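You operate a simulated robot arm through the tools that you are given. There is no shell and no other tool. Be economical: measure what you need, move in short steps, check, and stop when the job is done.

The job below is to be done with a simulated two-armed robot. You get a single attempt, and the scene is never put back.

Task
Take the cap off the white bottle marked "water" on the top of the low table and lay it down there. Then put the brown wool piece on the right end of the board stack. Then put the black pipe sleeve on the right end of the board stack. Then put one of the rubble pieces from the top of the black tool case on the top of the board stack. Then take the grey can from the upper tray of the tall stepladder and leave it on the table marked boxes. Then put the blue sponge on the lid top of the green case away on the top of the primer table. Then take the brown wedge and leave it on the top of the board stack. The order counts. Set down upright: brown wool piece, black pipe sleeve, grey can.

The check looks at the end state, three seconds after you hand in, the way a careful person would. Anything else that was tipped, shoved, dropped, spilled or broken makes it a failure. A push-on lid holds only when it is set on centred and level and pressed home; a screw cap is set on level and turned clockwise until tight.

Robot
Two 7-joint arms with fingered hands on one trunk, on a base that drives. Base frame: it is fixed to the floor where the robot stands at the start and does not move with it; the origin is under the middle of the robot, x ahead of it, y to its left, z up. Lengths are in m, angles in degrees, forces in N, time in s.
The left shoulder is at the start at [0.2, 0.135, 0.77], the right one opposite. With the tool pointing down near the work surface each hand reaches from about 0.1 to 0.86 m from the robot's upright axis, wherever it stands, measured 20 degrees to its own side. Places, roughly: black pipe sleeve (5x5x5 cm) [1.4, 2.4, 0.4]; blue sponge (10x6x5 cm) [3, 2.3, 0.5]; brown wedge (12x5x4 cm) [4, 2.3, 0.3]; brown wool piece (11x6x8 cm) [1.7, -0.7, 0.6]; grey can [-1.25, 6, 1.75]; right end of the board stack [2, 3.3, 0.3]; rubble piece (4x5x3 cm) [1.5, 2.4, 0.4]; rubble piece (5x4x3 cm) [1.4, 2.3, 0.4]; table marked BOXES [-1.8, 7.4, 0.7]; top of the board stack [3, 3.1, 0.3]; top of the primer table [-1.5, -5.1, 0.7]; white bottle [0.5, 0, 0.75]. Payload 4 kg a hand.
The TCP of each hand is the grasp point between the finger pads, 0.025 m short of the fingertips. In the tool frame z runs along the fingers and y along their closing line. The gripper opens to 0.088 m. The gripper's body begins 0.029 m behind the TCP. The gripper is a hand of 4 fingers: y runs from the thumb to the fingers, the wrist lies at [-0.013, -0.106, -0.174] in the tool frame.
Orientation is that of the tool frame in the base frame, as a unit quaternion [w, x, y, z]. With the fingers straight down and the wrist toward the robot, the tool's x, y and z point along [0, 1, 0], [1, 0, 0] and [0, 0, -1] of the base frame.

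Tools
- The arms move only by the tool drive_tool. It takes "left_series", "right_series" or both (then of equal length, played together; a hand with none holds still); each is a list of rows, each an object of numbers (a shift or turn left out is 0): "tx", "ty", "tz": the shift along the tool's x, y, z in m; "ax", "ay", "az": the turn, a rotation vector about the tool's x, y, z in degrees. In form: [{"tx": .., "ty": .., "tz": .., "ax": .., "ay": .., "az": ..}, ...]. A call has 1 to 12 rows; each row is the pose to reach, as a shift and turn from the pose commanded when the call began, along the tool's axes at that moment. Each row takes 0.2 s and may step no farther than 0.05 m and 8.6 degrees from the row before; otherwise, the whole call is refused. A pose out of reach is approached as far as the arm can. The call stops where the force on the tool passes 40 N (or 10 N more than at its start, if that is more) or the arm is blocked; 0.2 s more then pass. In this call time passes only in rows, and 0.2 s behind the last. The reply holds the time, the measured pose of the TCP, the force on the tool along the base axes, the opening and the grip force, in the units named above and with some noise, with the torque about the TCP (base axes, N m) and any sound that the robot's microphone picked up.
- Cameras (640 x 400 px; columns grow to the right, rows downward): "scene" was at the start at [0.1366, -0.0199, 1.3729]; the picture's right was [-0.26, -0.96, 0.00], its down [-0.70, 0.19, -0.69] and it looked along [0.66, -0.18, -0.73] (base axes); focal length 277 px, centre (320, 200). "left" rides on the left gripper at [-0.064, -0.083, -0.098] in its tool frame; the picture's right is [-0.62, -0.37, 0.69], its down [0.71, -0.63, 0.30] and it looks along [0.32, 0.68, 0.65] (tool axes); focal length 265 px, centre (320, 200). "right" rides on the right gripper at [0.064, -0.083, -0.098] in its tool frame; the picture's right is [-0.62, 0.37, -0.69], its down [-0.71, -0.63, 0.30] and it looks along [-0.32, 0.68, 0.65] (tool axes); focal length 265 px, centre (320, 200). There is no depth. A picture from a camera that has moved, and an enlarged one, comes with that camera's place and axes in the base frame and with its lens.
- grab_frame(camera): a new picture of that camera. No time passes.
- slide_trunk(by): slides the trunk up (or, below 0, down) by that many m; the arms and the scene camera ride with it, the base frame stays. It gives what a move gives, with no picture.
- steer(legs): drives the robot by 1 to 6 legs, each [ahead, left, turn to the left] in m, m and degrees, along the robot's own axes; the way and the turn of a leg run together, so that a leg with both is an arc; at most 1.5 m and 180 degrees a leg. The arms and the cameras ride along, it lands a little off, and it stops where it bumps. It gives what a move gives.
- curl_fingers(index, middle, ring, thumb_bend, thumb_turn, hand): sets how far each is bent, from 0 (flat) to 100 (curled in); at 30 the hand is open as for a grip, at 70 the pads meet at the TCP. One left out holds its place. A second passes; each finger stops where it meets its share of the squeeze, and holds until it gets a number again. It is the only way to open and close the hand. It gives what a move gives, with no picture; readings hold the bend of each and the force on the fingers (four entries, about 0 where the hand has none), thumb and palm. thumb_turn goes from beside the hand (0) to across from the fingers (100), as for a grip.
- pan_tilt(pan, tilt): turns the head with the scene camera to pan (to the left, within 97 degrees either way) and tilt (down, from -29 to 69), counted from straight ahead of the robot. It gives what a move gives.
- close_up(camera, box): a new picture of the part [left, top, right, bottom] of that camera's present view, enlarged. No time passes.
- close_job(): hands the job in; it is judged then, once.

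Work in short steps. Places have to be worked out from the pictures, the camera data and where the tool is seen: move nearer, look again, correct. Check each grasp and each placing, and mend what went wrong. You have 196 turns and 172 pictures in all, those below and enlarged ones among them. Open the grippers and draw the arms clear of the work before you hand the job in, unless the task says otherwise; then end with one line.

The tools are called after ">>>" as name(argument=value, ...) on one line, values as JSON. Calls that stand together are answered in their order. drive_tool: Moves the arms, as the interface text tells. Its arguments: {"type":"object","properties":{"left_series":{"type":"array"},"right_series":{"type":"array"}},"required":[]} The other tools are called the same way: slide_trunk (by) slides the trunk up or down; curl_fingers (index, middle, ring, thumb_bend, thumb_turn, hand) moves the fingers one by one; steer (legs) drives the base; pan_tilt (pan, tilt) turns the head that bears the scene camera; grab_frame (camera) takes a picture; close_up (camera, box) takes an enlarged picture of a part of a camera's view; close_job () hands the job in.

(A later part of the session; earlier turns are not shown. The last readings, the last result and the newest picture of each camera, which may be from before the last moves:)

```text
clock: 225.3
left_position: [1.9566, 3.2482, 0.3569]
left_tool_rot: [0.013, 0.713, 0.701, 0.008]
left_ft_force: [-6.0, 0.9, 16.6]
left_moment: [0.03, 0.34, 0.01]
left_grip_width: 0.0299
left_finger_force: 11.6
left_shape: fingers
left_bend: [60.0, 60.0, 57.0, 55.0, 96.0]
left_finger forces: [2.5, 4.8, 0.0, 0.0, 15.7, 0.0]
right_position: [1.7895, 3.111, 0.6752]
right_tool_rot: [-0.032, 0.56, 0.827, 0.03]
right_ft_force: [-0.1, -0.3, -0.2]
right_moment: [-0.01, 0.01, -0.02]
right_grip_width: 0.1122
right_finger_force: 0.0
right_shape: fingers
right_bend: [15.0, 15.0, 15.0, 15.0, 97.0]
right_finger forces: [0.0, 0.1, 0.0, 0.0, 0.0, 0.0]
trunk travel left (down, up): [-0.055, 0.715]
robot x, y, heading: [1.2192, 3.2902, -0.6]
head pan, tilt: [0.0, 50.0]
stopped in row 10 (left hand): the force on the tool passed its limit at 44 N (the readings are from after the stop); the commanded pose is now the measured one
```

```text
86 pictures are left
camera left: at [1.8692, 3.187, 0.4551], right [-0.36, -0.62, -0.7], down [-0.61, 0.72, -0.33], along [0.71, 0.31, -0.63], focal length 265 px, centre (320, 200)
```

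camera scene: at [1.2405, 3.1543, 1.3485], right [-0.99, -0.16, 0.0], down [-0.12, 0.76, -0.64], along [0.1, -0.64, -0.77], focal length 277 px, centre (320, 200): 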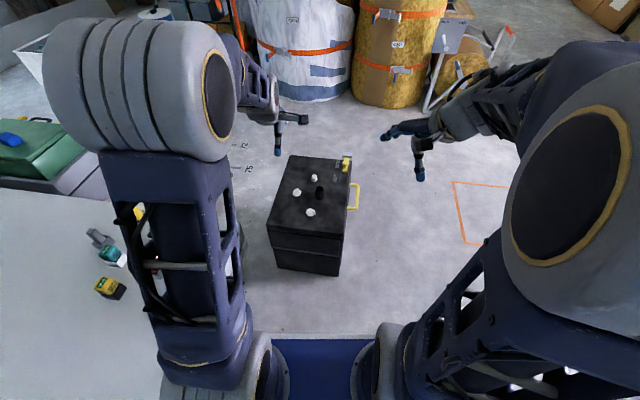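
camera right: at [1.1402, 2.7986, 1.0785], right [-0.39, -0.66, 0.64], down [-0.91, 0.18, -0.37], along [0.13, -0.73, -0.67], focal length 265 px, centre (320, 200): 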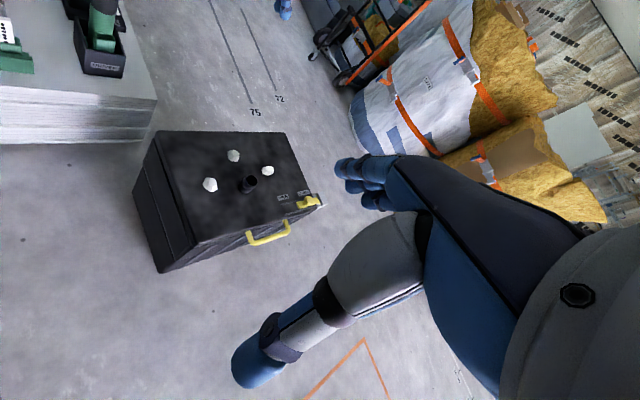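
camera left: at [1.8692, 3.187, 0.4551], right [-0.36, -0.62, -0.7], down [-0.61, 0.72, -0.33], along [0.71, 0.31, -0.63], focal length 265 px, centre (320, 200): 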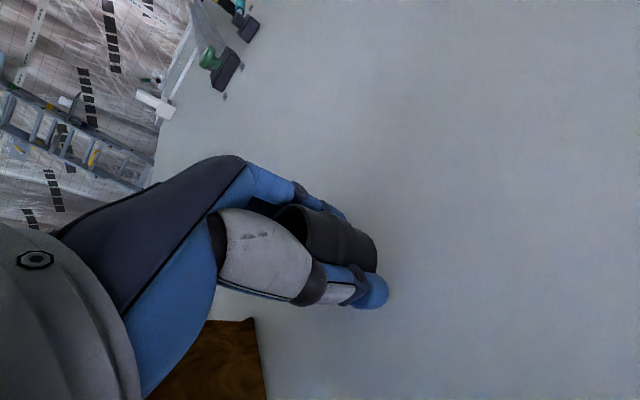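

Contact at z of about 0.357. I ease up slightly, open and rise.

>>> drive_tool(left_series=[{"tz": -0.004}])

>>> curl_fingers(hand="left", index=34, middle=34, ring=34, thumb_bend=34)

>>> drive_tool(left_series=[{"tz": -0.02}, {"tz": -0.05}, {"tz": -0.09}, {"tz": -0.14}, {"tz": -0.19}, {"tz": -0.24}, {"tz": -0.28}])

>>> grab_frame(camera="left")

```text
clock: 225.7
left_position: [1.9553, 3.2478, 0.359]
left_tool_rot: [0.011, 0.713, 0.701, 0.008]
left_ft_force: [-2.5, 0.6, 2.8]
left_moment: [0.03, -0.03, -0.02]
left_grip_width: 0.0291
left_finger_force: 6.7
left_shape: fingers
left_bend: [59.0, 60.0, 57.0, 55.0, 96.0]
left_finger forces: [3.3, 3.9, 0.1, 0.0, 7.6, 0.0]
right_position: [1.7908, 3.1121, 0.676]
right_tool_rot: [-0.031, 0.56, 0.827, 0.03]
right_ft_force: [0.1, 0.2, -0.3]
right_moment: [0.01, 0.02, 0.02]
right_grip_width: 0.1121
right_finger_force: 0.0
right_shape: fingers
right_bend: [15.0, 15.0, 15.0, 15.0, 97.0]
right_finger forces: [0.0, 0.0, 0.0, 0.1, 0.0, 0.0]
trunk travel left (down, up): [-0.055, 0.715]
robot x, y, heading: [1.217, 3.292, -0.3]
head pan, tilt: [0.0, 50.0]
```

```text
clock: 226.7
left_position: [1.9563, 3.2487, 0.3601]
left_tool_rot: [0.011, 0.712, 0.702, 0.008]
left_ft_force: [0.4, -0.3, 0.0]
left_moment: [-0.01, 0.01, -0.02]
left_grip_width: 0.0762
left_finger_force: 0.0
left_shape: fingers
left_bend: [34.0, 34.0, 34.0, 34.0, 97.0]
left_finger forces: [0.0, 0.0, 0.0, 0.0, 0.0, 0.1]
right_position: [1.7901, 3.111, 0.6749]
right_tool_rot: [-0.031, 0.56, 0.828, 0.03]
right_ft_force: [0.1, -0.3, -0.3]
right_moment: [-0.01, 0.0, 0.03]
right_grip_width: 0.1123
right_finger_force: 0.1
right_shape: fingers
right_bend: [15.0, 15.0, 15.0, 15.0, 97.0]
right_finger forces: [0.1, 0.0, 0.0, 0.1, 0.1, 0.0]
trunk travel left (down, up): [-0.055, 0.715]
robot x, y, heading: [1.2194, 3.2923, -0.6]
head pan, tilt: [0.0, 50.0]
```

```text
clock: 228.3
left_position: [1.9493, 3.2509, 0.6404]
left_tool_rot: [0.012, 0.713, 0.701, 0.008]
left_ft_force: [0.2, -0.2, 0.2]
left_moment: [0.05, 0.02, -0.02]
left_grip_width: 0.0763
left_finger_force: 0.0
left_shape: fingers
left_bend: [34.0, 34.0, 34.0, 34.0, 97.0]
left_finger forces: [0.0, 0.0, 0.0, 0.0, 0.0, 0.0]
right_position: [1.7901, 3.1118, 0.6761]
right_tool_rot: [-0.033, 0.56, 0.827, 0.029]
right_ft_force: [-0.2, 0.1, -0.9]
right_moment: [0.03, -0.02, 0.02]
right_grip_width: 0.1117
right_finger_force: 0.1
right_shape: fingers
right_bend: [15.0, 15.0, 15.0, 15.0, 97.0]
right_finger forces: [0.1, 0.0, 0.0, 0.1, 0.0, 0.0]
trunk travel left (down, up): [-0.055, 0.715]
robot x, y, heading: [1.22, 3.2851, -0.7]
head pan, tilt: [0.0, 50.0]
```

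```text
85 pictures are left
camera left: at [1.8615, 3.1886, 0.7382], right [-0.36, -0.62, -0.7], down [-0.61, 0.72, -0.33], along [0.71, 0.31, -0.64], focal length 265 px, centre (320, 200)
```

left: 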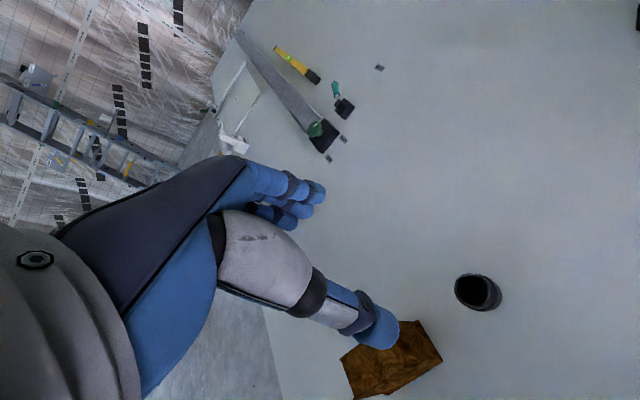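

The sleeve stands upright next to the wool. Now the rubble: I raise the trunk, turn to the case and look.

>>> slide_trunk(by=0.28)

>>> steer(legs=[[0, 0, -80.5], [0.1, 0, 0]])

>>> grab_frame(camera="left")

>>> close_up(camera="scene", box=[250, 140, 410, 260])

```text
clock: 231.1
left_position: [1.9488, 3.2501, 0.9201]
left_tool_rot: [0.011, 0.713, 0.701, 0.008]
left_ft_force: [-0.6, 0.5, 0.4]
left_moment: [-0.02, 0.02, -0.03]
left_grip_width: 0.0759
left_finger_force: 0.0
left_shape: fingers
left_bend: [34.0, 34.0, 34.0, 34.0, 97.0]
left_finger forces: [0.0, 0.0, 0.0, 0.1, 0.0, 0.0]
right_position: [1.7902, 3.1113, 0.9552]
right_tool_rot: [-0.032, 0.56, 0.828, 0.03]
right_ft_force: [-0.5, 0.8, -0.1]
right_moment: [0.03, 0.01, -0.02]
right_grip_width: 0.1122
right_finger_force: 0.1
right_shape: fingers
right_bend: [15.0, 15.0, 15.0, 15.0, 97.0]
right_finger forces: [0.0, 0.1, 0.0, 0.1, 0.1, 0.0]
trunk travel left (down, up): [-0.335, 0.435]
robot x, y, heading: [1.2158, 3.2885, -0.5]
head pan, tilt: [0.0, 50.0]
```

```text
clock: 235.7
left_position: [1.3199, 2.4642, 0.9204]
left_tool_rot: [0.015, 0.997, 0.077, -0.002]
left_ft_force: [0.4, 0.6, -0.7]
left_moment: [-0.02, 0.0, 0.01]
left_grip_width: 0.0762
left_finger_force: 0.0
left_shape: fingers
left_bend: [34.0, 34.0, 34.0, 34.0, 97.0]
left_finger forces: [0.0, 0.0, 0.0, 0.1, 0.0, 0.0]
right_position: [1.1551, 2.5971, 0.9557]
right_tool_rot: [-0.005, 0.962, 0.271, 0.042]
right_ft_force: [-1.0, -0.2, 0.0]
right_moment: [-0.03, -0.01, -0.02]
right_grip_width: 0.1122
right_finger_force: 0.1
right_shape: fingers
right_bend: [15.0, 15.0, 15.0, 15.0, 97.0]
right_finger forces: [0.1, 0.0, 0.0, 0.1, 0.0, 0.0]
trunk travel left (down, up): [-0.335, 0.435]
robot x, y, heading: [1.2366, 3.1895, -80.7]
head pan, tilt: [0.0, 50.0]
```

```text
84 pictures are left
camera left: at [1.2432, 2.54, 1.0177], right [-0.67, 0.25, -0.7], down [0.61, 0.72, -0.33], along [0.42, -0.64, -0.64], focal length 265 px, centre (320, 200)
```

left: 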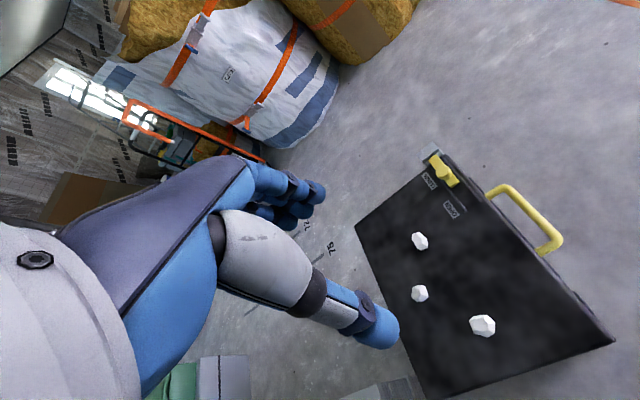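

```text
3.33 times, centred on (330, 200) of scene
camera zoom: at [1.2567, 3.0552, 1.3284], right [-0.99, -0.16, 0.0], down [-0.12, 0.76, -0.64], along [0.1, -0.63, -0.77], focal length 923 px, centre (287, 200)
```

zoom: 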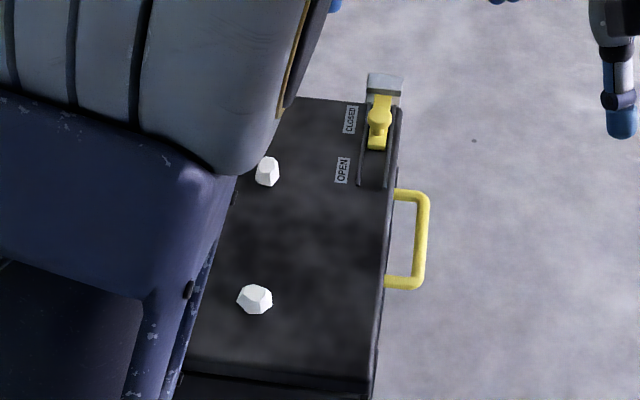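

Both views put the nearest rubble piece at (1.3875, 2.469). I move over it and lower.

>>> drive_tool(left_series=[{"tx": 0.035, "ty": 0.003}, {"tx": 0.0675, "ty": 0.005}, {"tx": 0.0675, "ty": 0.005, "tz": 0.04}, {"tx": 0.0675, "ty": 0.005, "tz": 0.085}, {"tx": 0.0675, "ty": 0.005, "tz": 0.13}, {"tx": 0.0675, "ty": 0.005, "tz": 0.175}, {"tx": 0.0675, "ty": 0.005, "tz": 0.22}, {"tx": 0.0675, "ty": 0.005, "tz": 0.265}, {"tx": 0.0675, "ty": 0.005, "tz": 0.31}, {"tx": 0.0675, "ty": 0.005, "tz": 0.355}, {"tx": 0.0675, "ty": 0.005, "tz": 0.39}])

>>> grab_frame(camera="left")

```text
clock: 238.1
left_position: [1.3869, 2.4595, 0.5304]
left_tool_rot: [0.014, 0.997, 0.077, -0.003]
left_ft_force: [0.3, -0.3, 0.1]
left_moment: [0.03, 0.04, 0.01]
left_grip_width: 0.0759
left_finger_force: 0.0
left_shape: fingers
left_bend: [34.0, 34.0, 34.0, 34.0, 97.0]
left_finger forces: [0.1, 0.0, 0.0, 0.1, 0.1, 0.0]
right_position: [1.1558, 2.5976, 0.955]
right_tool_rot: [-0.005, 0.961, 0.272, 0.043]
right_ft_force: [-0.1, -0.5, 0.0]
right_moment: [-0.03, 0.03, 0.0]
right_grip_width: 0.1122
right_finger_force: 0.1
right_shape: fingers
right_bend: [15.0, 15.0, 15.0, 15.0, 97.0]
right_finger forces: [0.0, 0.0, 0.1, 0.0, 0.0, 0.1]
trunk travel left (down, up): [-0.335, 0.435]
robot x, y, heading: [1.2374, 3.1884, -81.2]
head pan, tilt: [0.0, 50.0]
```

```text
82 pictures are left
camera left: at [1.3104, 2.536, 0.6272], right [-0.67, 0.25, -0.7], down [0.61, 0.72, -0.33], along [0.42, -0.64, -0.64], focal length 265 px, centre (320, 200)
```

left: 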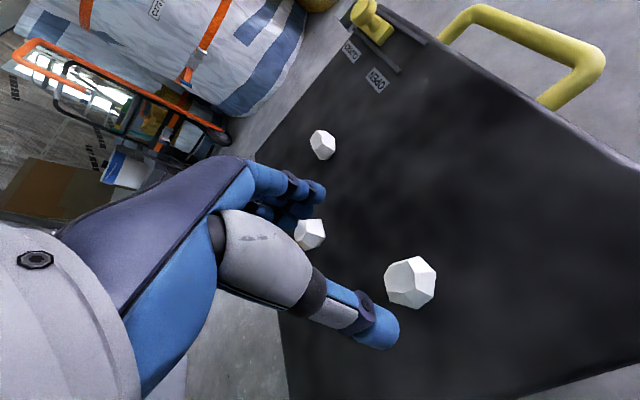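

The piece is at (1.389, 2.4675). I correct by 8 mm, lower, and close.

>>> drive_tool(left_series=[{"tx": 0.002, "ty": -0.008, "tz": 0.03}, {"tx": 0.002, "ty": -0.008, "tz": 0.06}, {"tx": 0.002, "ty": -0.008, "tz": 0.08}])

>>> curl_fingers(hand="left", index=62, middle=62, ring=60, thumb_bend=62)

>>> drive_tool(left_series=[{"tz": -0.02}, {"tz": -0.06}, {"tz": -0.1}, {"tz": -0.145}, {"tz": -0.19}, {"tz": -0.235}, {"tz": -0.28}, {"tz": -0.325}, {"tz": -0.37}, {"tz": -0.415}, {"tz": -0.46}])

>>> grab_frame(camera="left")

```text
clock: 238.9
left_position: [1.3875, 2.4645, 0.4492]
left_tool_rot: [0.014, 0.997, 0.077, -0.001]
left_ft_force: [-0.7, 0.0, -0.8]
left_moment: [-0.02, -0.02, -0.01]
left_grip_width: 0.0762
left_finger_force: 0.0
left_shape: fingers
left_bend: [34.0, 34.0, 34.0, 34.0, 97.0]
left_finger forces: [0.0, 0.1, 0.1, 0.0, 0.1, 0.1]
right_position: [1.1557, 2.597, 0.9552]
right_tool_rot: [-0.006, 0.961, 0.272, 0.044]
right_ft_force: [0.1, 0.1, 0.4]
right_moment: [-0.05, 0.0, 0.04]
right_grip_width: 0.1124
right_finger_force: 0.0
right_shape: fingers
right_bend: [15.0, 15.0, 15.0, 15.0, 97.0]
right_finger forces: [0.0, 0.0, 0.0, 0.0, 0.0, 0.0]
trunk travel left (down, up): [-0.335, 0.435]
robot x, y, heading: [1.2368, 3.1863, -80.7]
head pan, tilt: [0.0, 50.0]
```

```text
clock: 239.9
left_position: [1.387, 2.4638, 0.4504]
left_tool_rot: [0.013, 0.997, 0.077, -0.001]
left_ft_force: [0.2, -1.4, 2.8]
left_moment: [-0.13, -0.02, 0.02]
left_grip_width: 0.0268
left_finger_force: 6.5
left_shape: fingers
left_bend: [58.0, 57.0, 60.0, 56.0, 97.0]
left_finger forces: [2.0, 6.2, 0.1, 0.0, 5.0, 0.0]
right_position: [1.1562, 2.5982, 0.9551]
right_tool_rot: [-0.005, 0.962, 0.271, 0.043]
right_ft_force: [-0.8, -1.0, -0.8]
right_moment: [0.0, -0.02, -0.01]
right_grip_width: 0.1118
right_finger_force: 0.0
right_shape: fingers
right_bend: [15.0, 15.0, 15.0, 15.0, 97.0]
right_finger forces: [0.0, 0.0, 0.1, 0.0, 0.0, 0.0]
trunk travel left (down, up): [-0.335, 0.435]
robot x, y, heading: [1.2385, 3.1866, -81.1]
head pan, tilt: [0.0, 50.0]
```

```text
clock: 242.3
left_position: [1.3868, 2.4767, 0.9105]
left_tool_rot: [0.013, 0.997, 0.077, -0.002]
left_ft_force: [0.6, 0.7, -0.5]
left_moment: [-0.02, 0.0, -0.01]
left_grip_width: 0.0264
left_finger_force: 4.4
left_shape: fingers
left_bend: [59.0, 58.0, 60.0, 56.0, 97.0]
left_finger forces: [1.9, 2.9, 0.0, 0.0, 4.9, 0.0]
right_position: [1.1566, 2.5954, 0.9539]
right_tool_rot: [-0.004, 0.961, 0.272, 0.042]
right_ft_force: [0.1, 0.6, -0.1]
right_moment: [-0.03, -0.01, 0.0]
right_grip_width: 0.1121
right_finger_force: 0.0
right_shape: fingers
right_bend: [15.0, 15.0, 15.0, 15.0, 97.0]
right_finger forces: [0.1, 0.1, 0.0, 0.0, 0.0, 0.1]
trunk travel left (down, up): [-0.335, 0.435]
robot x, y, heading: [1.2349, 3.1913, -80.8]
head pan, tilt: [0.0, 50.0]
```

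```text
81 pictures are left
camera left: at [1.3105, 2.553, 1.0075], right [-0.67, 0.25, -0.7], down [0.61, 0.72, -0.32], along [0.42, -0.64, -0.64], focal length 265 px, centre (320, 200)
```

left: 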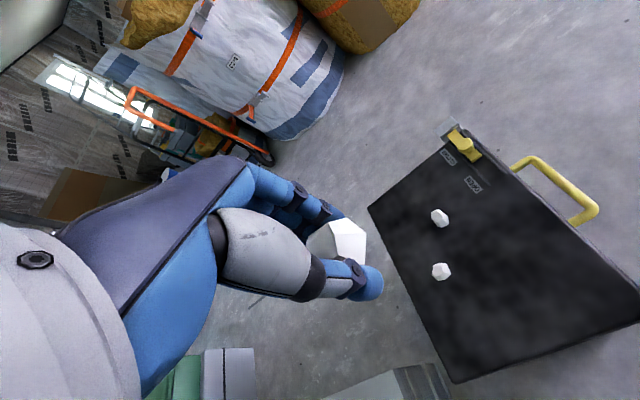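

A rubble piece is in hand and the other two stay put. I turn back to the stack and shift left so it goes clear of the wool and sleeve, near (1.95, 3.58).

>>> steer(legs=[[-0.1, 0, 0], [0, 0, 80.8], [0, 0.26, 0]])

>>> slide_trunk(by=-0.3)

>>> grab_frame(camera="left")

>>> grab_frame(camera="scene")

```text
clock: 248.4
left_position: [1.9522, 3.5812, 0.9091]
left_tool_rot: [0.012, 0.713, 0.701, 0.008]
left_ft_force: [-0.8, 0.7, -1.3]
left_moment: [-0.01, 0.01, -0.02]
left_grip_width: 0.0261
left_finger_force: 4.3
left_shape: fingers
left_bend: [59.0, 58.0, 60.0, 56.0, 97.0]
left_finger forces: [1.7, 2.6, 0.0, 0.0, 4.5, 0.0]
right_position: [1.7922, 3.3749, 0.9553]
right_tool_rot: [-0.032, 0.559, 0.828, 0.03]
right_ft_force: [0.5, -0.6, 0.1]
right_moment: [0.01, 0.01, -0.02]
right_grip_width: 0.1121
right_finger_force: 0.0
right_shape: fingers
right_bend: [15.0, 15.0, 15.0, 15.0, 97.0]
right_finger forces: [0.1, 0.0, 0.1, 0.1, 0.0, 0.0]
trunk travel left (down, up): [-0.335, 0.435]
robot x, y, heading: [1.2208, 3.5494, -0.9]
head pan, tilt: [0.0, 50.0]
```

```text
clock: 251.4
left_position: [1.9502, 3.5819, 0.6108]
left_tool_rot: [0.012, 0.712, 0.702, 0.008]
left_ft_force: [0.2, -0.7, -1.0]
left_moment: [-0.02, 0.02, -0.01]
left_grip_width: 0.0262
left_finger_force: 4.9
left_shape: fingers
left_bend: [59.0, 58.0, 60.0, 56.0, 97.0]
left_finger forces: [1.6, 2.7, 0.0, 0.1, 4.4, 0.0]
right_position: [1.7927, 3.3739, 0.656]
right_tool_rot: [-0.032, 0.559, 0.828, 0.029]
right_ft_force: [-0.4, -0.9, 0.7]
right_moment: [0.02, 0.05, -0.02]
right_grip_width: 0.112
right_finger_force: 0.1
right_shape: fingers
right_bend: [15.0, 15.0, 15.0, 15.0, 97.0]
right_finger forces: [0.0, 0.1, 0.0, 0.1, 0.0, 0.0]
trunk travel left (down, up): [-0.035, 0.735]
robot x, y, heading: [1.2263, 3.5472, -0.5]
head pan, tilt: [0.0, 50.0]
```

```text
80 pictures are left
camera left: at [1.8634, 3.5193, 0.7072], right [-0.36, -0.62, -0.7], down [-0.61, 0.72, -0.33], along [0.71, 0.31, -0.64], focal length 265 px, centre (320, 200)
```

left: 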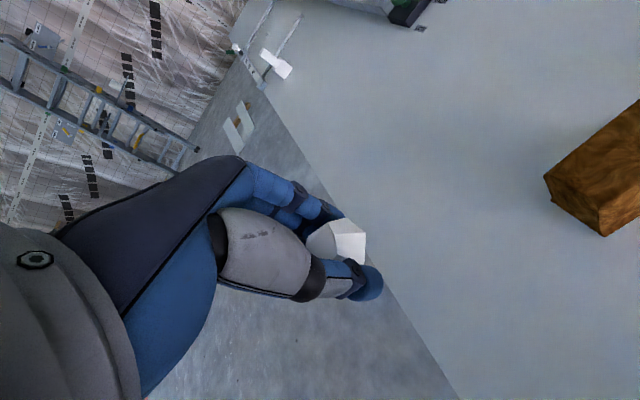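

```text
79 pictures are left
camera scene: at [1.3594, 3.5512, 1.0285], right [-0.01, -1.0, 0.0], down [-0.77, 0.01, -0.64], along [0.64, -0.01, -0.77], focal length 277 px, centre (320, 200)
```

scene: 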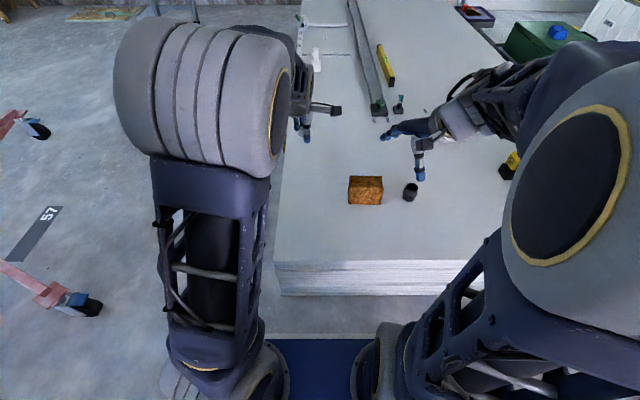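

Wool and sleeve look fine. The stack's left edge is near y = 3.69, so I set the rubble down at about y = 3.56.

>>> drive_tool(left_series=[{"tx": -0.025, "tz": 0.02}, {"tx": -0.025, "tz": 0.06}, {"tx": -0.025, "tz": 0.1}, {"tx": -0.025, "tz": 0.14}, {"tx": -0.025, "tz": 0.18}, {"tx": -0.025, "tz": 0.21}, {"tx": -0.025, "tz": 0.235}])

>>> drive_tool(left_series=[{"tz": 0.003}, {"tz": 0.006}, {"tz": 0.009}, {"tz": 0.012}, {"tz": 0.015}, {"tz": 0.018}])

>>> curl_fingers(hand="left", index=36, middle=36, ring=36, thumb_bend=36)

>>> drive_tool(left_series=[{"tz": -0.02}, {"tz": -0.05}, {"tz": -0.09}, {"tz": -0.14}, {"tz": -0.185}, {"tz": -0.23}, {"tz": -0.27}])

>>> grab_frame(camera="left")

```text
clock: 253.0
left_position: [1.9561, 3.5546, 0.3738]
left_tool_rot: [0.012, 0.712, 0.702, 0.008]
left_ft_force: [-0.3, 0.1, -0.2]
left_moment: [-0.01, 0.01, 0.01]
left_grip_width: 0.026
left_finger_force: 4.2
left_shape: fingers
left_bend: [59.0, 59.0, 60.0, 56.0, 97.0]
left_finger forces: [1.6, 2.6, 0.0, 0.0, 4.4, 0.0]
right_position: [1.7932, 3.3744, 0.6543]
right_tool_rot: [-0.031, 0.56, 0.828, 0.03]
right_ft_force: [0.1, 0.6, 0.3]
right_moment: [0.01, -0.01, 0.03]
right_grip_width: 0.1123
right_finger_force: 0.1
right_shape: fingers
right_bend: [15.0, 15.0, 15.0, 15.0, 97.0]
right_finger forces: [0.0, 0.0, 0.1, 0.0, 0.1, 0.0]
trunk travel left (down, up): [-0.035, 0.735]
robot x, y, heading: [1.2228, 3.5511, -0.6]
head pan, tilt: [0.0, 50.0]
```

```text
clock: 254.4
left_position: [1.958, 3.5547, 0.358]
left_tool_rot: [0.014, 0.712, 0.702, 0.009]
left_ft_force: [-0.8, 1.0, 9.7]
left_moment: [0.03, 0.09, 0.06]
left_grip_width: 0.0257
left_finger_force: 9.3
left_shape: fingers
left_bend: [60.0, 59.0, 60.0, 56.0, 97.0]
left_finger forces: [1.3, 7.4, 0.0, 0.0, 10.3, 0.0]
right_position: [1.7915, 3.3736, 0.6563]
right_tool_rot: [-0.031, 0.559, 0.828, 0.03]
right_ft_force: [0.2, 0.0, 1.0]
right_moment: [0.0, 0.01, -0.01]
right_grip_width: 0.112
right_finger_force: 0.0
right_shape: fingers
right_bend: [15.0, 15.0, 15.0, 15.0, 97.0]
right_finger forces: [0.1, 0.1, 0.0, 0.0, 0.0, 0.0]
trunk travel left (down, up): [-0.035, 0.735]
robot x, y, heading: [1.2207, 3.5496, -0.8]
head pan, tilt: [0.0, 50.0]
```

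```text
clock: 255.4
left_position: [1.9574, 3.5552, 0.3564]
left_tool_rot: [0.012, 0.713, 0.701, 0.008]
left_ft_force: [-0.2, -0.3, 0.9]
left_moment: [0.02, 0.0, 0.02]
left_grip_width: 0.0715
left_finger_force: 0.7
left_shape: fingers
left_bend: [36.0, 36.0, 36.0, 36.0, 97.0]
left_finger forces: [0.0, 0.1, 0.1, 0.1, 0.3, 0.0]
right_position: [1.7928, 3.3742, 0.6557]
right_tool_rot: [-0.032, 0.559, 0.828, 0.03]
right_ft_force: [-0.3, -1.0, -0.8]
right_moment: [0.01, 0.01, 0.01]
right_grip_width: 0.1123
right_finger_force: 0.0
right_shape: fingers
right_bend: [15.0, 15.0, 15.0, 15.0, 97.0]
right_finger forces: [0.0, 0.0, 0.1, 0.1, 0.0, 0.0]
trunk travel left (down, up): [-0.035, 0.735]
robot x, y, heading: [1.2226, 3.5499, -0.4]
head pan, tilt: [0.0, 50.0]
```

```text
clock: 257.0
left_position: [1.9495, 3.5548, 0.6295]
left_tool_rot: [0.011, 0.713, 0.701, 0.007]
left_ft_force: [1.1, 0.4, 0.5]
left_moment: [-0.03, -0.02, 0.01]
left_grip_width: 0.0718
left_finger_force: 0.0
left_shape: fingers
left_bend: [36.0, 36.0, 36.0, 36.0, 97.0]
left_finger forces: [0.1, 0.0, 0.0, 0.1, 0.0, 0.0]
right_position: [1.7937, 3.3743, 0.6553]
right_tool_rot: [-0.031, 0.56, 0.828, 0.03]
right_ft_force: [0.6, -0.5, -0.6]
right_moment: [0.04, 0.02, -0.01]
right_grip_width: 0.1124
right_finger_force: 0.1
right_shape: fingers
right_bend: [15.0, 15.0, 15.0, 15.0, 97.0]
right_finger forces: [0.0, 0.1, 0.0, 0.0, 0.0, 0.0]
trunk travel left (down, up): [-0.035, 0.735]
robot x, y, heading: [1.2236, 3.554, -0.4]
head pan, tilt: [0.0, 50.0]
```

```text
78 pictures are left
camera left: at [1.8631, 3.4939, 0.7264], right [-0.36, -0.62, -0.7], down [-0.61, 0.72, -0.32], along [0.71, 0.31, -0.64], focal length 265 px, centre (320, 200)
```

left: 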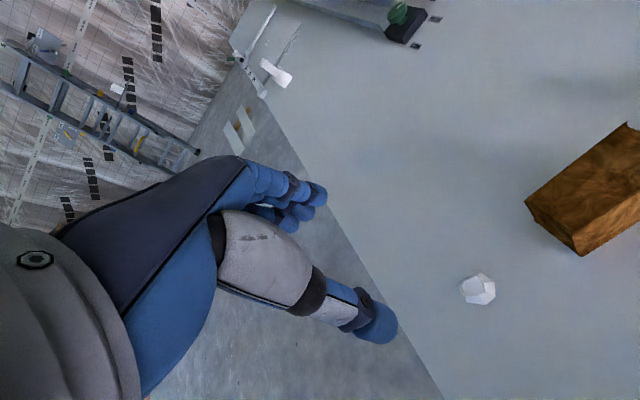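

The rubble rests on the stack. Next is the grey can: I raise the trunk, back away, and drive toward the tall stepladder for a look.

>>> slide_trunk(by=0.4)

>>> steer(legs=[[-0.75, 0, 0], [0, 0, 115], [1.0, 0, 0]])

>>> pan_tilt(pan=15, tilt=5)

>>> grab_frame(camera="scene")

```text
clock: 260.8
left_position: [1.9507, 3.5555, 1.0286]
left_tool_rot: [0.012, 0.713, 0.701, 0.007]
left_ft_force: [0.0, 0.1, -0.1]
left_moment: [0.03, 0.0, 0.02]
left_grip_width: 0.0716
left_finger_force: 0.2
left_shape: fingers
left_bend: [36.0, 36.0, 36.0, 36.0, 97.0]
left_finger forces: [0.0, 0.1, 0.1, 0.1, 0.0, 0.0]
right_position: [1.7939, 3.3749, 1.0545]
right_tool_rot: [-0.031, 0.559, 0.828, 0.03]
right_ft_force: [-0.2, 0.1, -0.6]
right_moment: [0.02, 0.02, 0.03]
right_grip_width: 0.1125
right_finger_force: 0.1
right_shape: fingers
right_bend: [15.0, 15.0, 15.0, 15.0, 97.0]
right_finger forces: [0.0, 0.1, 0.1, 0.1, 0.1, 0.0]
trunk travel left (down, up): [-0.435, 0.335]
robot x, y, heading: [1.22, 3.5485, -0.7]
head pan, tilt: [0.0, 50.0]
```

```text
clock: 274.6
left_position: [-0.3499, 5.0742, 1.0294]
left_tool_rot: [-0.001, -0.239, 0.971, 0.014]
left_ft_force: [-0.3, 0.5, 0.5]
left_moment: [0.02, 0.01, 0.02]
left_grip_width: 0.0719
left_finger_force: 0.1
left_shape: fingers
left_bend: [36.0, 36.0, 36.0, 36.0, 97.0]
left_finger forces: [0.1, 0.0, 0.0, 0.0, 0.1, 0.0]
right_position: [-0.1126, 5.0236, 1.0556]
right_tool_rot: [-0.041, -0.426, 0.904, -0.013]
right_ft_force: [0.2, 0.2, -0.3]
right_moment: [0.01, 0.03, 0.04]
right_grip_width: 0.1123
right_finger_force: 0.1
right_shape: fingers
right_bend: [15.0, 15.0, 15.0, 15.0, 97.0]
right_finger forces: [0.0, 0.1, 0.0, 0.0, 0.1, 0.1]
trunk travel left (down, up): [-0.435, 0.335]
robot x, y, heading: [0.0004, 4.4376, 118.0]
head pan, tilt: [0.0, 50.0]
```

```text
clock: 275.7
left_position: [-0.3499, 5.0753, 1.0282]
left_tool_rot: [0.0, -0.239, 0.971, 0.014]
left_ft_force: [-0.2, 0.5, -0.5]
left_moment: [0.02, 0.0, -0.02]
left_grip_width: 0.0717
left_finger_force: 0.0
left_shape: fingers
left_bend: [36.0, 36.0, 36.0, 36.0, 97.0]
left_finger forces: [0.1, 0.1, 0.1, 0.0, 0.1, 0.0]
right_position: [-0.1147, 5.0234, 1.0543]
right_tool_rot: [-0.042, -0.426, 0.904, -0.012]
right_ft_force: [-0.2, 0.5, 0.2]
right_moment: [-0.02, -0.02, -0.02]
right_grip_width: 0.1123
right_finger_force: 0.1
right_shape: fingers
right_bend: [15.0, 15.0, 15.0, 15.0, 97.0]
right_finger forces: [0.0, 0.1, 0.0, 0.0, 0.0, 0.0]
trunk travel left (down, up): [-0.435, 0.335]
robot x, y, heading: [0.0054, 4.4398, 118.1]
head pan, tilt: [15.0, 5.0]
```

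```text
77 pictures are left
camera scene: at [-0.0885, 4.5597, 1.4983], right [0.73, 0.68, 0.0], down [0.06, -0.06, -1.0], along [-0.68, 0.73, -0.09], focal length 277 px, centre (320, 200)
```

scene: 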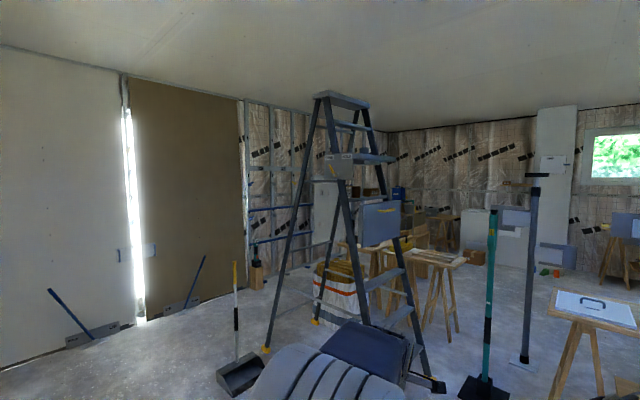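

>>> close_up(camera="scene", box=[240, 70, 460, 210])

>>> close_up(camera="scene", box=[300, 170, 500, 300])

```text
2.86 times, centred on (350, 140) of scene
camera zoom: at [-0.0885, 4.5597, 1.4983], right [0.73, 0.68, 0.0], down [0.06, -0.06, -1.0], along [-0.68, 0.73, -0.09], focal length 791 px, centre (234, 371)
```

zoom: 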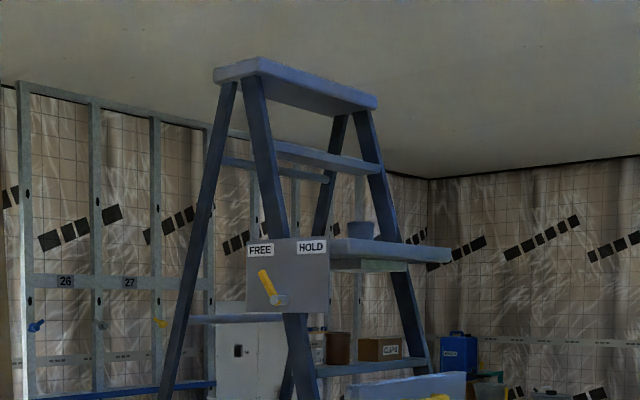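

```text
3.08 times, centred on (400, 235) of scene
camera zoom: at [-0.0885, 4.5597, 1.4983], right [0.73, 0.68, 0.0], down [0.06, -0.06, -1.0], along [-0.68, 0.73, -0.09], focal length 852 px, centre (74, 92)
```

zoom: 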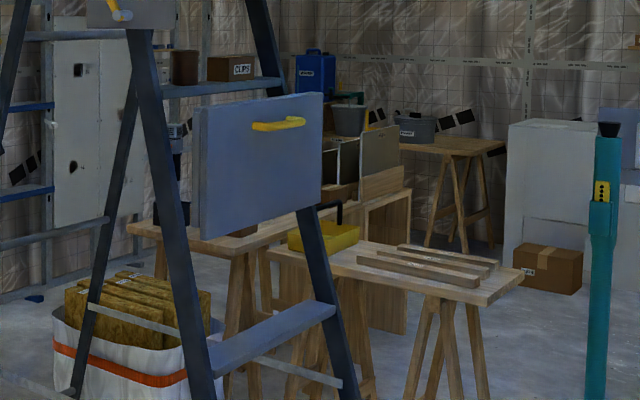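

The can sits on the tray between the front stiles, and the ladder's climbing side faces +x. I turn to face -x and sidestep to stand in front of it, keeping clear of the poles.

>>> steer(legs=[[0, 0, 62], [-0.35, 0, 0], [0, -1.4, 0], [0, -0.25, 0]])

>>> slide_trunk(by=0.335)

>>> pan_tilt(pan=0, tilt=0)

>>> grab_frame(camera="scene")

```text
clock: 288.6
left_position: [-0.3525, 6.0716, 1.0287]
left_tool_rot: [-0.008, -0.702, 0.712, 0.012]
left_ft_force: [0.7, -0.4, 0.1]
left_moment: [-0.01, -0.02, 0.01]
left_grip_width: 0.0719
left_finger_force: 0.0
left_shape: fingers
left_bend: [36.0, 36.0, 36.0, 36.0, 97.0]
left_finger forces: [0.0, 0.1, 0.0, 0.1, 0.0, 0.1]
right_position: [-0.194, 6.2536, 1.0561]
right_tool_rot: [0.029, 0.828, -0.559, 0.032]
right_ft_force: [-0.7, -0.7, -0.4]
right_moment: [0.01, 0.01, 0.01]
right_grip_width: 0.1122
right_finger_force: 0.1
right_shape: fingers
right_bend: [15.0, 15.0, 15.0, 15.0, 97.0]
right_finger forces: [0.0, 0.0, 0.1, 0.0, 0.2, 0.0]
trunk travel left (down, up): [-0.435, 0.335]
robot x, y, heading: [0.3767, 6.0753, 179.4]
head pan, tilt: [15.0, 5.0]
```

```text
clock: 291.9
left_position: [-0.3513, 6.0711, 1.364]
left_tool_rot: [-0.007, -0.702, 0.712, 0.012]
left_ft_force: [-0.4, 0.3, 0.3]
left_moment: [0.01, 0.0, 0.01]
left_grip_width: 0.0718
left_finger_force: 0.1
left_shape: fingers
left_bend: [36.0, 36.0, 36.0, 36.0, 97.0]
left_finger forces: [0.1, 0.0, 0.0, 0.0, 0.1, 0.0]
right_position: [-0.195, 6.253, 1.3912]
right_tool_rot: [0.03, 0.828, -0.56, 0.032]
right_ft_force: [0.0, -0.4, 0.9]
right_moment: [0.02, 0.01, 0.01]
right_grip_width: 0.1121
right_finger_force: 0.0
right_shape: fingers
right_bend: [15.0, 15.0, 15.0, 15.0, 97.0]
right_finger forces: [0.0, 0.0, 0.0, 0.1, 0.1, 0.1]
trunk travel left (down, up): [-0.77, 0.0]
robot x, y, heading: [0.3774, 6.0755, 179.7]
head pan, tilt: [15.0, 5.0]
```

```text
clock: 292.7
left_position: [-0.3522, 6.0708, 1.3633]
left_tool_rot: [-0.008, -0.703, 0.711, 0.012]
left_ft_force: [-0.2, -0.2, 0.4]
left_moment: [-0.01, -0.02, 0.01]
left_grip_width: 0.0719
left_finger_force: 0.1
left_shape: fingers
left_bend: [36.0, 36.0, 36.0, 36.0, 97.0]
left_finger forces: [0.0, 0.1, 0.0, 0.0, 0.0, 0.0]
right_position: [-0.195, 6.2528, 1.3903]
right_tool_rot: [0.029, 0.828, -0.559, 0.032]
right_ft_force: [0.1, -0.1, 0.4]
right_moment: [-0.02, 0.01, -0.01]
right_grip_width: 0.1126
right_finger_force: 0.0
right_shape: fingers
right_bend: [15.0, 15.0, 15.0, 15.0, 97.0]
right_finger forces: [0.1, 0.0, 0.0, 0.0, 0.1, 0.1]
trunk travel left (down, up): [-0.77, 0.0]
robot x, y, heading: [0.3745, 6.0731, 179.6]
head pan, tilt: [0.0, 0.0]
```

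```text
74 pictures are left
camera scene: at [0.2248, 6.079, 1.8413], right [0.01, 1.0, 0.0], down [0.0, 0.0, -1.0], along [-1.0, 0.01, 0.0], focal length 277 px, centre (320, 200)
```

scene: 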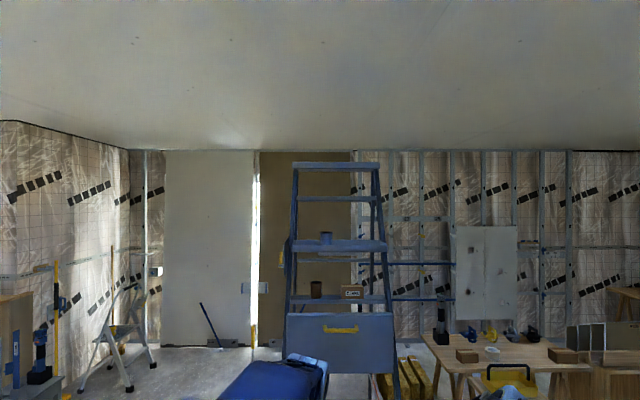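

I zoom in on the upper tray.

>>> close_up(camera="scene", box=[270, 205, 400, 305])

>>> grab_frame(camera="left")

```text
4.00 times, centred on (335, 255) of scene
camera zoom: at [0.2248, 6.079, 1.8413], right [0.01, 1.0, 0.0], down [0.0, 0.0, -1.0], along [-1.0, 0.01, 0.0], focal length 1108 px, centre (260, -20)
```

zoom: 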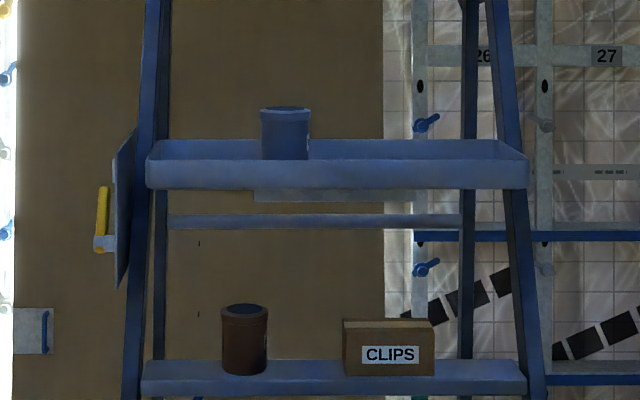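

```text
72 pictures are left
camera left: at [-0.2654, 6.1351, 1.4611], right [0.36, 0.62, -0.7], down [0.61, -0.72, -0.33], along [-0.71, -0.31, -0.64], focal length 265 px, centre (320, 200)
```

left: 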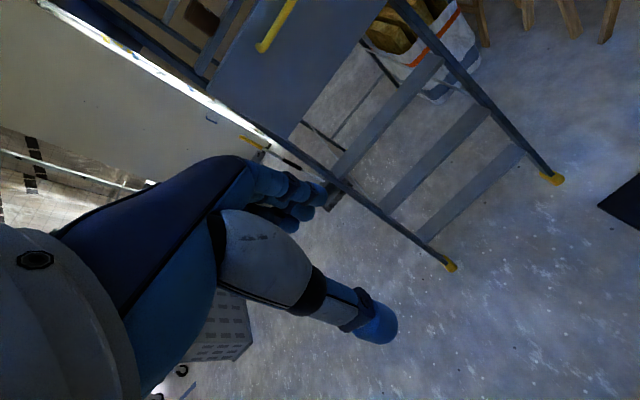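

The can stands in the tray behind a low lip, and the horizontal right-hand pose that worked on the bottle suits it. I draw the left arm out of the way and begin turning the right hand.

>>> drive_tool(left_series=[{"tx": 0.02, "ty": -0.02}, {"tx": 0.04, "ty": -0.04}, {"tx": 0.06, "ty": -0.06}, {"tx": 0.08, "ty": -0.08}, {"tx": 0.1, "ty": -0.1}, {"tx": 0.12, "ty": -0.12}, {"tx": 0.14, "ty": -0.14}, {"tx": 0.16, "ty": -0.16}, {"tx": 0.18, "ty": -0.18}, {"tx": 0.2, "ty": -0.2}, {"tx": 0.22, "ty": -0.22}, {"tx": 0.22, "ty": -0.25}], right_series=[{"az": 0}, {"az": 0}, {"az": 8.4}, {"az": 16.8}, {"az": 25.2}, {"az": 33.6}, {"az": 42}, {"az": 50.4}, {"az": 58.8}, {"az": 67.2}, {"az": 75.6}, {"az": 84}])

>>> drive_tool(right_series=[{"az": 8}, {"az": 16}, {"az": 24}, {"az": 28}])

>>> drive_tool(right_series=[{"ay": 8.2}, {"ay": 16.4}, {"ay": 24.6}, {"ay": 32.8}, {"ay": 41}, {"ay": 49.2}, {"ay": 57.4}, {"ay": 65.6}, {"ay": 73.8}, {"ay": 82}, {"ay": 90}])

>>> grab_frame(camera="right")

```text
clock: 295.3
left_position: [-0.1259, 5.8395, 1.352]
left_tool_rot: [0.028, 0.714, -0.699, -0.015]
left_ft_force: [-25.5, -6.3, -20.3]
left_moment: [-0.74, -0.64, 1.17]
left_grip_width: 0.0719
left_finger_force: 0.0
left_shape: fingers
left_bend: [36.0, 36.0, 36.0, 36.0, 98.0]
left_finger forces: [0.0, 0.0, 0.0, 0.0, 0.0, 0.0]
right_position: [-0.1892, 6.2515, 1.4075]
right_tool_rot: [-0.043, -0.277, 0.956, -0.09]
right_ft_force: [0.5, 0.8, 0.1]
right_moment: [-0.02, 0.01, 0.0]
right_grip_width: 0.1126
right_finger_force: 0.1
right_shape: fingers
right_bend: [15.0, 15.0, 15.0, 15.0, 98.0]
right_finger forces: [0.0, 0.0, 0.1, 0.0, 0.1, 0.1]
right hand out of reach, approached as far as the arm can: row 7, 8, 9
trunk travel left (down, up): [-0.77, 0.0]
robot x, y, heading: [0.378, 6.0785, 179.6]
head pan, tilt: [0.0, 0.0]
stopped in row 12 (left hand): the force on the tool passed its limit at 392 N (the readings are from after the stop); the commanded pose is now the measured one
```

```text
clock: 295.5
left_position: [-0.127, 5.8386, 1.3505]
left_tool_rot: [0.03, 0.716, -0.697, -0.015]
left_ft_force: [-4.4, 1.7, -4.3]
left_moment: [-0.49, 0.01, 0.51]
left_grip_width: 0.0722
left_finger_force: 0.1
left_shape: fingers
left_bend: [36.0, 36.0, 36.0, 36.0, 98.0]
left_finger forces: [0.0, 0.0, 0.1, 0.1, 0.0, 0.0]
right_position: [-0.1891, 6.2489, 1.4096]
right_tool_rot: [-0.047, -0.277, 0.955, -0.095]
right_ft_force: [-0.3, -0.5, -0.2]
right_moment: [0.01, -0.02, -0.01]
right_grip_width: 0.1122
right_finger_force: 0.0
right_shape: fingers
right_bend: [15.0, 15.0, 15.0, 15.0, 98.0]
right_finger forces: [0.0, 0.1, 0.0, 0.1, 0.1, 0.0]
right hand out of reach, approached as far as the arm can: row 1
trunk travel left (down, up): [-0.77, 0.0]
robot x, y, heading: [0.3775, 6.072, 179.4]
head pan, tilt: [0.0, 0.0]
stopped in row 1 (left hand): the force on the tool passed its limit at 183 N (the readings are from after the stop); the commanded pose is now the measured one
```

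```text
clock: 297.9
left_position: [-0.1258, 5.8386, 1.3512]
left_tool_rot: [0.03, 0.716, -0.697, -0.014]
left_ft_force: [0.7, -0.2, 0.4]
left_moment: [0.03, 0.0, 0.0]
left_grip_width: 0.072
left_finger_force: 0.0
left_shape: fingers
left_bend: [36.0, 36.0, 36.0, 36.0, 98.0]
left_finger forces: [0.0, 0.0, 0.1, 0.0, 0.0, 0.0]
right_position: [-0.2615, 6.2682, 1.4542]
right_tool_rot: [0.709, 0.128, -0.643, 0.261]
right_ft_force: [-0.6, 0.7, 0.6]
right_moment: [0.0, -0.02, 0.0]
right_grip_width: 0.1123
right_finger_force: 0.0
right_shape: fingers
right_bend: [15.0, 15.0, 15.0, 15.0, 98.0]
right_finger forces: [0.1, 0.0, 0.0, 0.1, 0.0, 0.1]
right hand out of reach, approached as far as the arm can: row 7, 8, 9, 10, 11
trunk travel left (down, up): [-0.77, 0.0]
robot x, y, heading: [0.3734, 6.0746, 179.6]
head pan, tilt: [0.0, 0.0]
```

```text
71 pictures are left
camera right: at [-0.1334, 6.2634, 1.5161], right [0.36, 0.54, -0.76], down [0.05, -0.83, -0.56], along [-0.93, 0.16, -0.33], focal length 265 px, centre (320, 200)
```

right: 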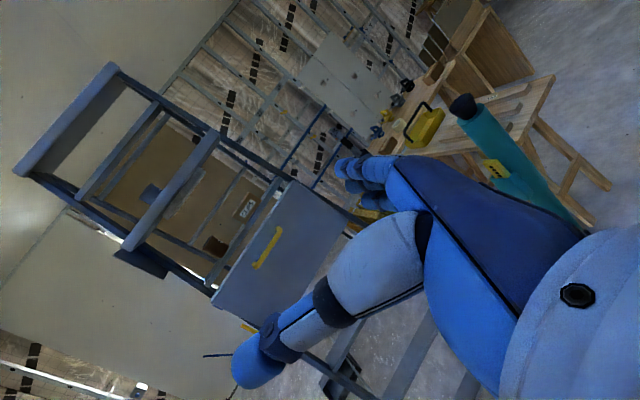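

The left hand met resistance (most likely my own body) and stopped, and the right is now nearly horizontal. I use this view to triangulate the can.

>>> close_up(camera="right", box=[90, 110, 290, 270])

>>> pan_tilt(pan=0, tilt=30)

>>> grab_frame(camera="scene")

```text
2.50 times, centred on (190, 190) of right
camera zoom: at [-0.1334, 6.2634, 1.5161], right [0.36, 0.54, -0.76], down [0.05, -0.83, -0.56], along [-0.93, 0.16, -0.33], focal length 664 px, centre (645, 225)
```

zoom: 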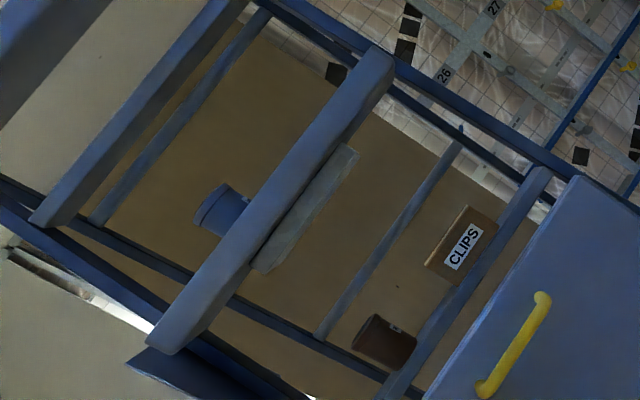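

```text
clock: 298.9
left_position: [-0.1259, 5.8392, 1.3519]
left_tool_rot: [0.029, 0.716, -0.697, -0.015]
left_ft_force: [0.0, 0.2, -0.7]
left_moment: [0.0, 0.02, -0.01]
left_grip_width: 0.0721
left_finger_force: 0.1
left_shape: fingers
left_bend: [36.0, 36.0, 36.0, 36.0, 98.0]
left_finger forces: [0.0, 0.0, 0.0, 0.0, 0.0, 0.0]
right_position: [-0.2615, 6.2673, 1.453]
right_tool_rot: [0.708, 0.128, -0.644, 0.262]
right_ft_force: [0.0, -0.9, 0.4]
right_moment: [0.0, -0.03, -0.03]
right_grip_width: 0.1125
right_finger_force: 0.1
right_shape: fingers
right_bend: [15.0, 15.0, 15.0, 15.0, 98.0]
right_finger forces: [0.1, 0.0, 0.1, 0.0, 0.0, 0.1]
trunk travel left (down, up): [-0.77, 0.0]
robot x, y, heading: [0.375, 6.0724, 179.2]
head pan, tilt: [0.0, 30.0]
```

```text
69 pictures are left
camera scene: at [0.2245, 6.0791, 1.7931], right [0.01, 1.0, 0.0], down [0.5, 0.0, -0.87], along [-0.87, 0.01, -0.5], focal length 277 px, centre (320, 200)
```

scene: 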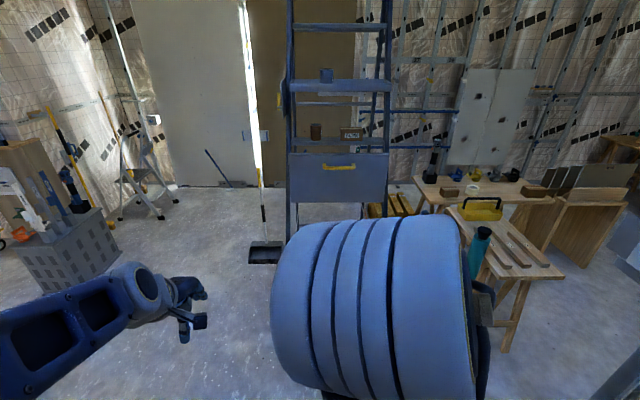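

The can's top is at (-1.155, 6.12, 1.68), about 6 cm across, behind a lip at about z = 1.62. Before closing in I look down to see how far my base sticks out.

>>> pan_tilt(pan=30, tilt=69)

>>> grab_frame(camera="scene")

```text
clock: 299.9
left_position: [-0.1258, 5.839, 1.3503]
left_tool_rot: [0.03, 0.716, -0.697, -0.014]
left_ft_force: [0.8, -0.6, 0.2]
left_moment: [-0.02, -0.01, 0.02]
left_grip_width: 0.072
left_finger_force: 0.0
left_shape: fingers
left_bend: [36.0, 36.0, 36.0, 36.0, 98.0]
left_finger forces: [0.0, 0.0, 0.0, 0.1, 0.0, 0.1]
right_position: [-0.261, 6.269, 1.4532]
right_tool_rot: [0.707, 0.13, -0.643, 0.262]
right_ft_force: [0.0, -0.7, -0.5]
right_moment: [0.02, -0.02, 0.01]
right_grip_width: 0.1122
right_finger_force: 0.1
right_shape: fingers
right_bend: [15.0, 15.0, 15.0, 15.0, 98.0]
right_finger forces: [0.0, 0.1, 0.0, 0.0, 0.0, 0.0]
trunk travel left (down, up): [-0.77, 0.0]
robot x, y, heading: [0.3799, 6.0779, 179.4]
head pan, tilt: [30.0, 68.8]
```

```text
68 pictures are left
camera scene: at [0.2662, 6.0507, 1.7416], right [-0.49, 0.87, 0.0], down [0.81, 0.46, -0.36], along [-0.32, -0.18, -0.93], focal length 277 px, centre (320, 200)
```

scene: 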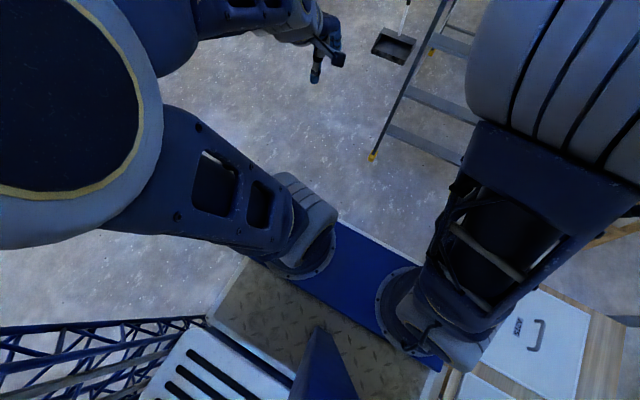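

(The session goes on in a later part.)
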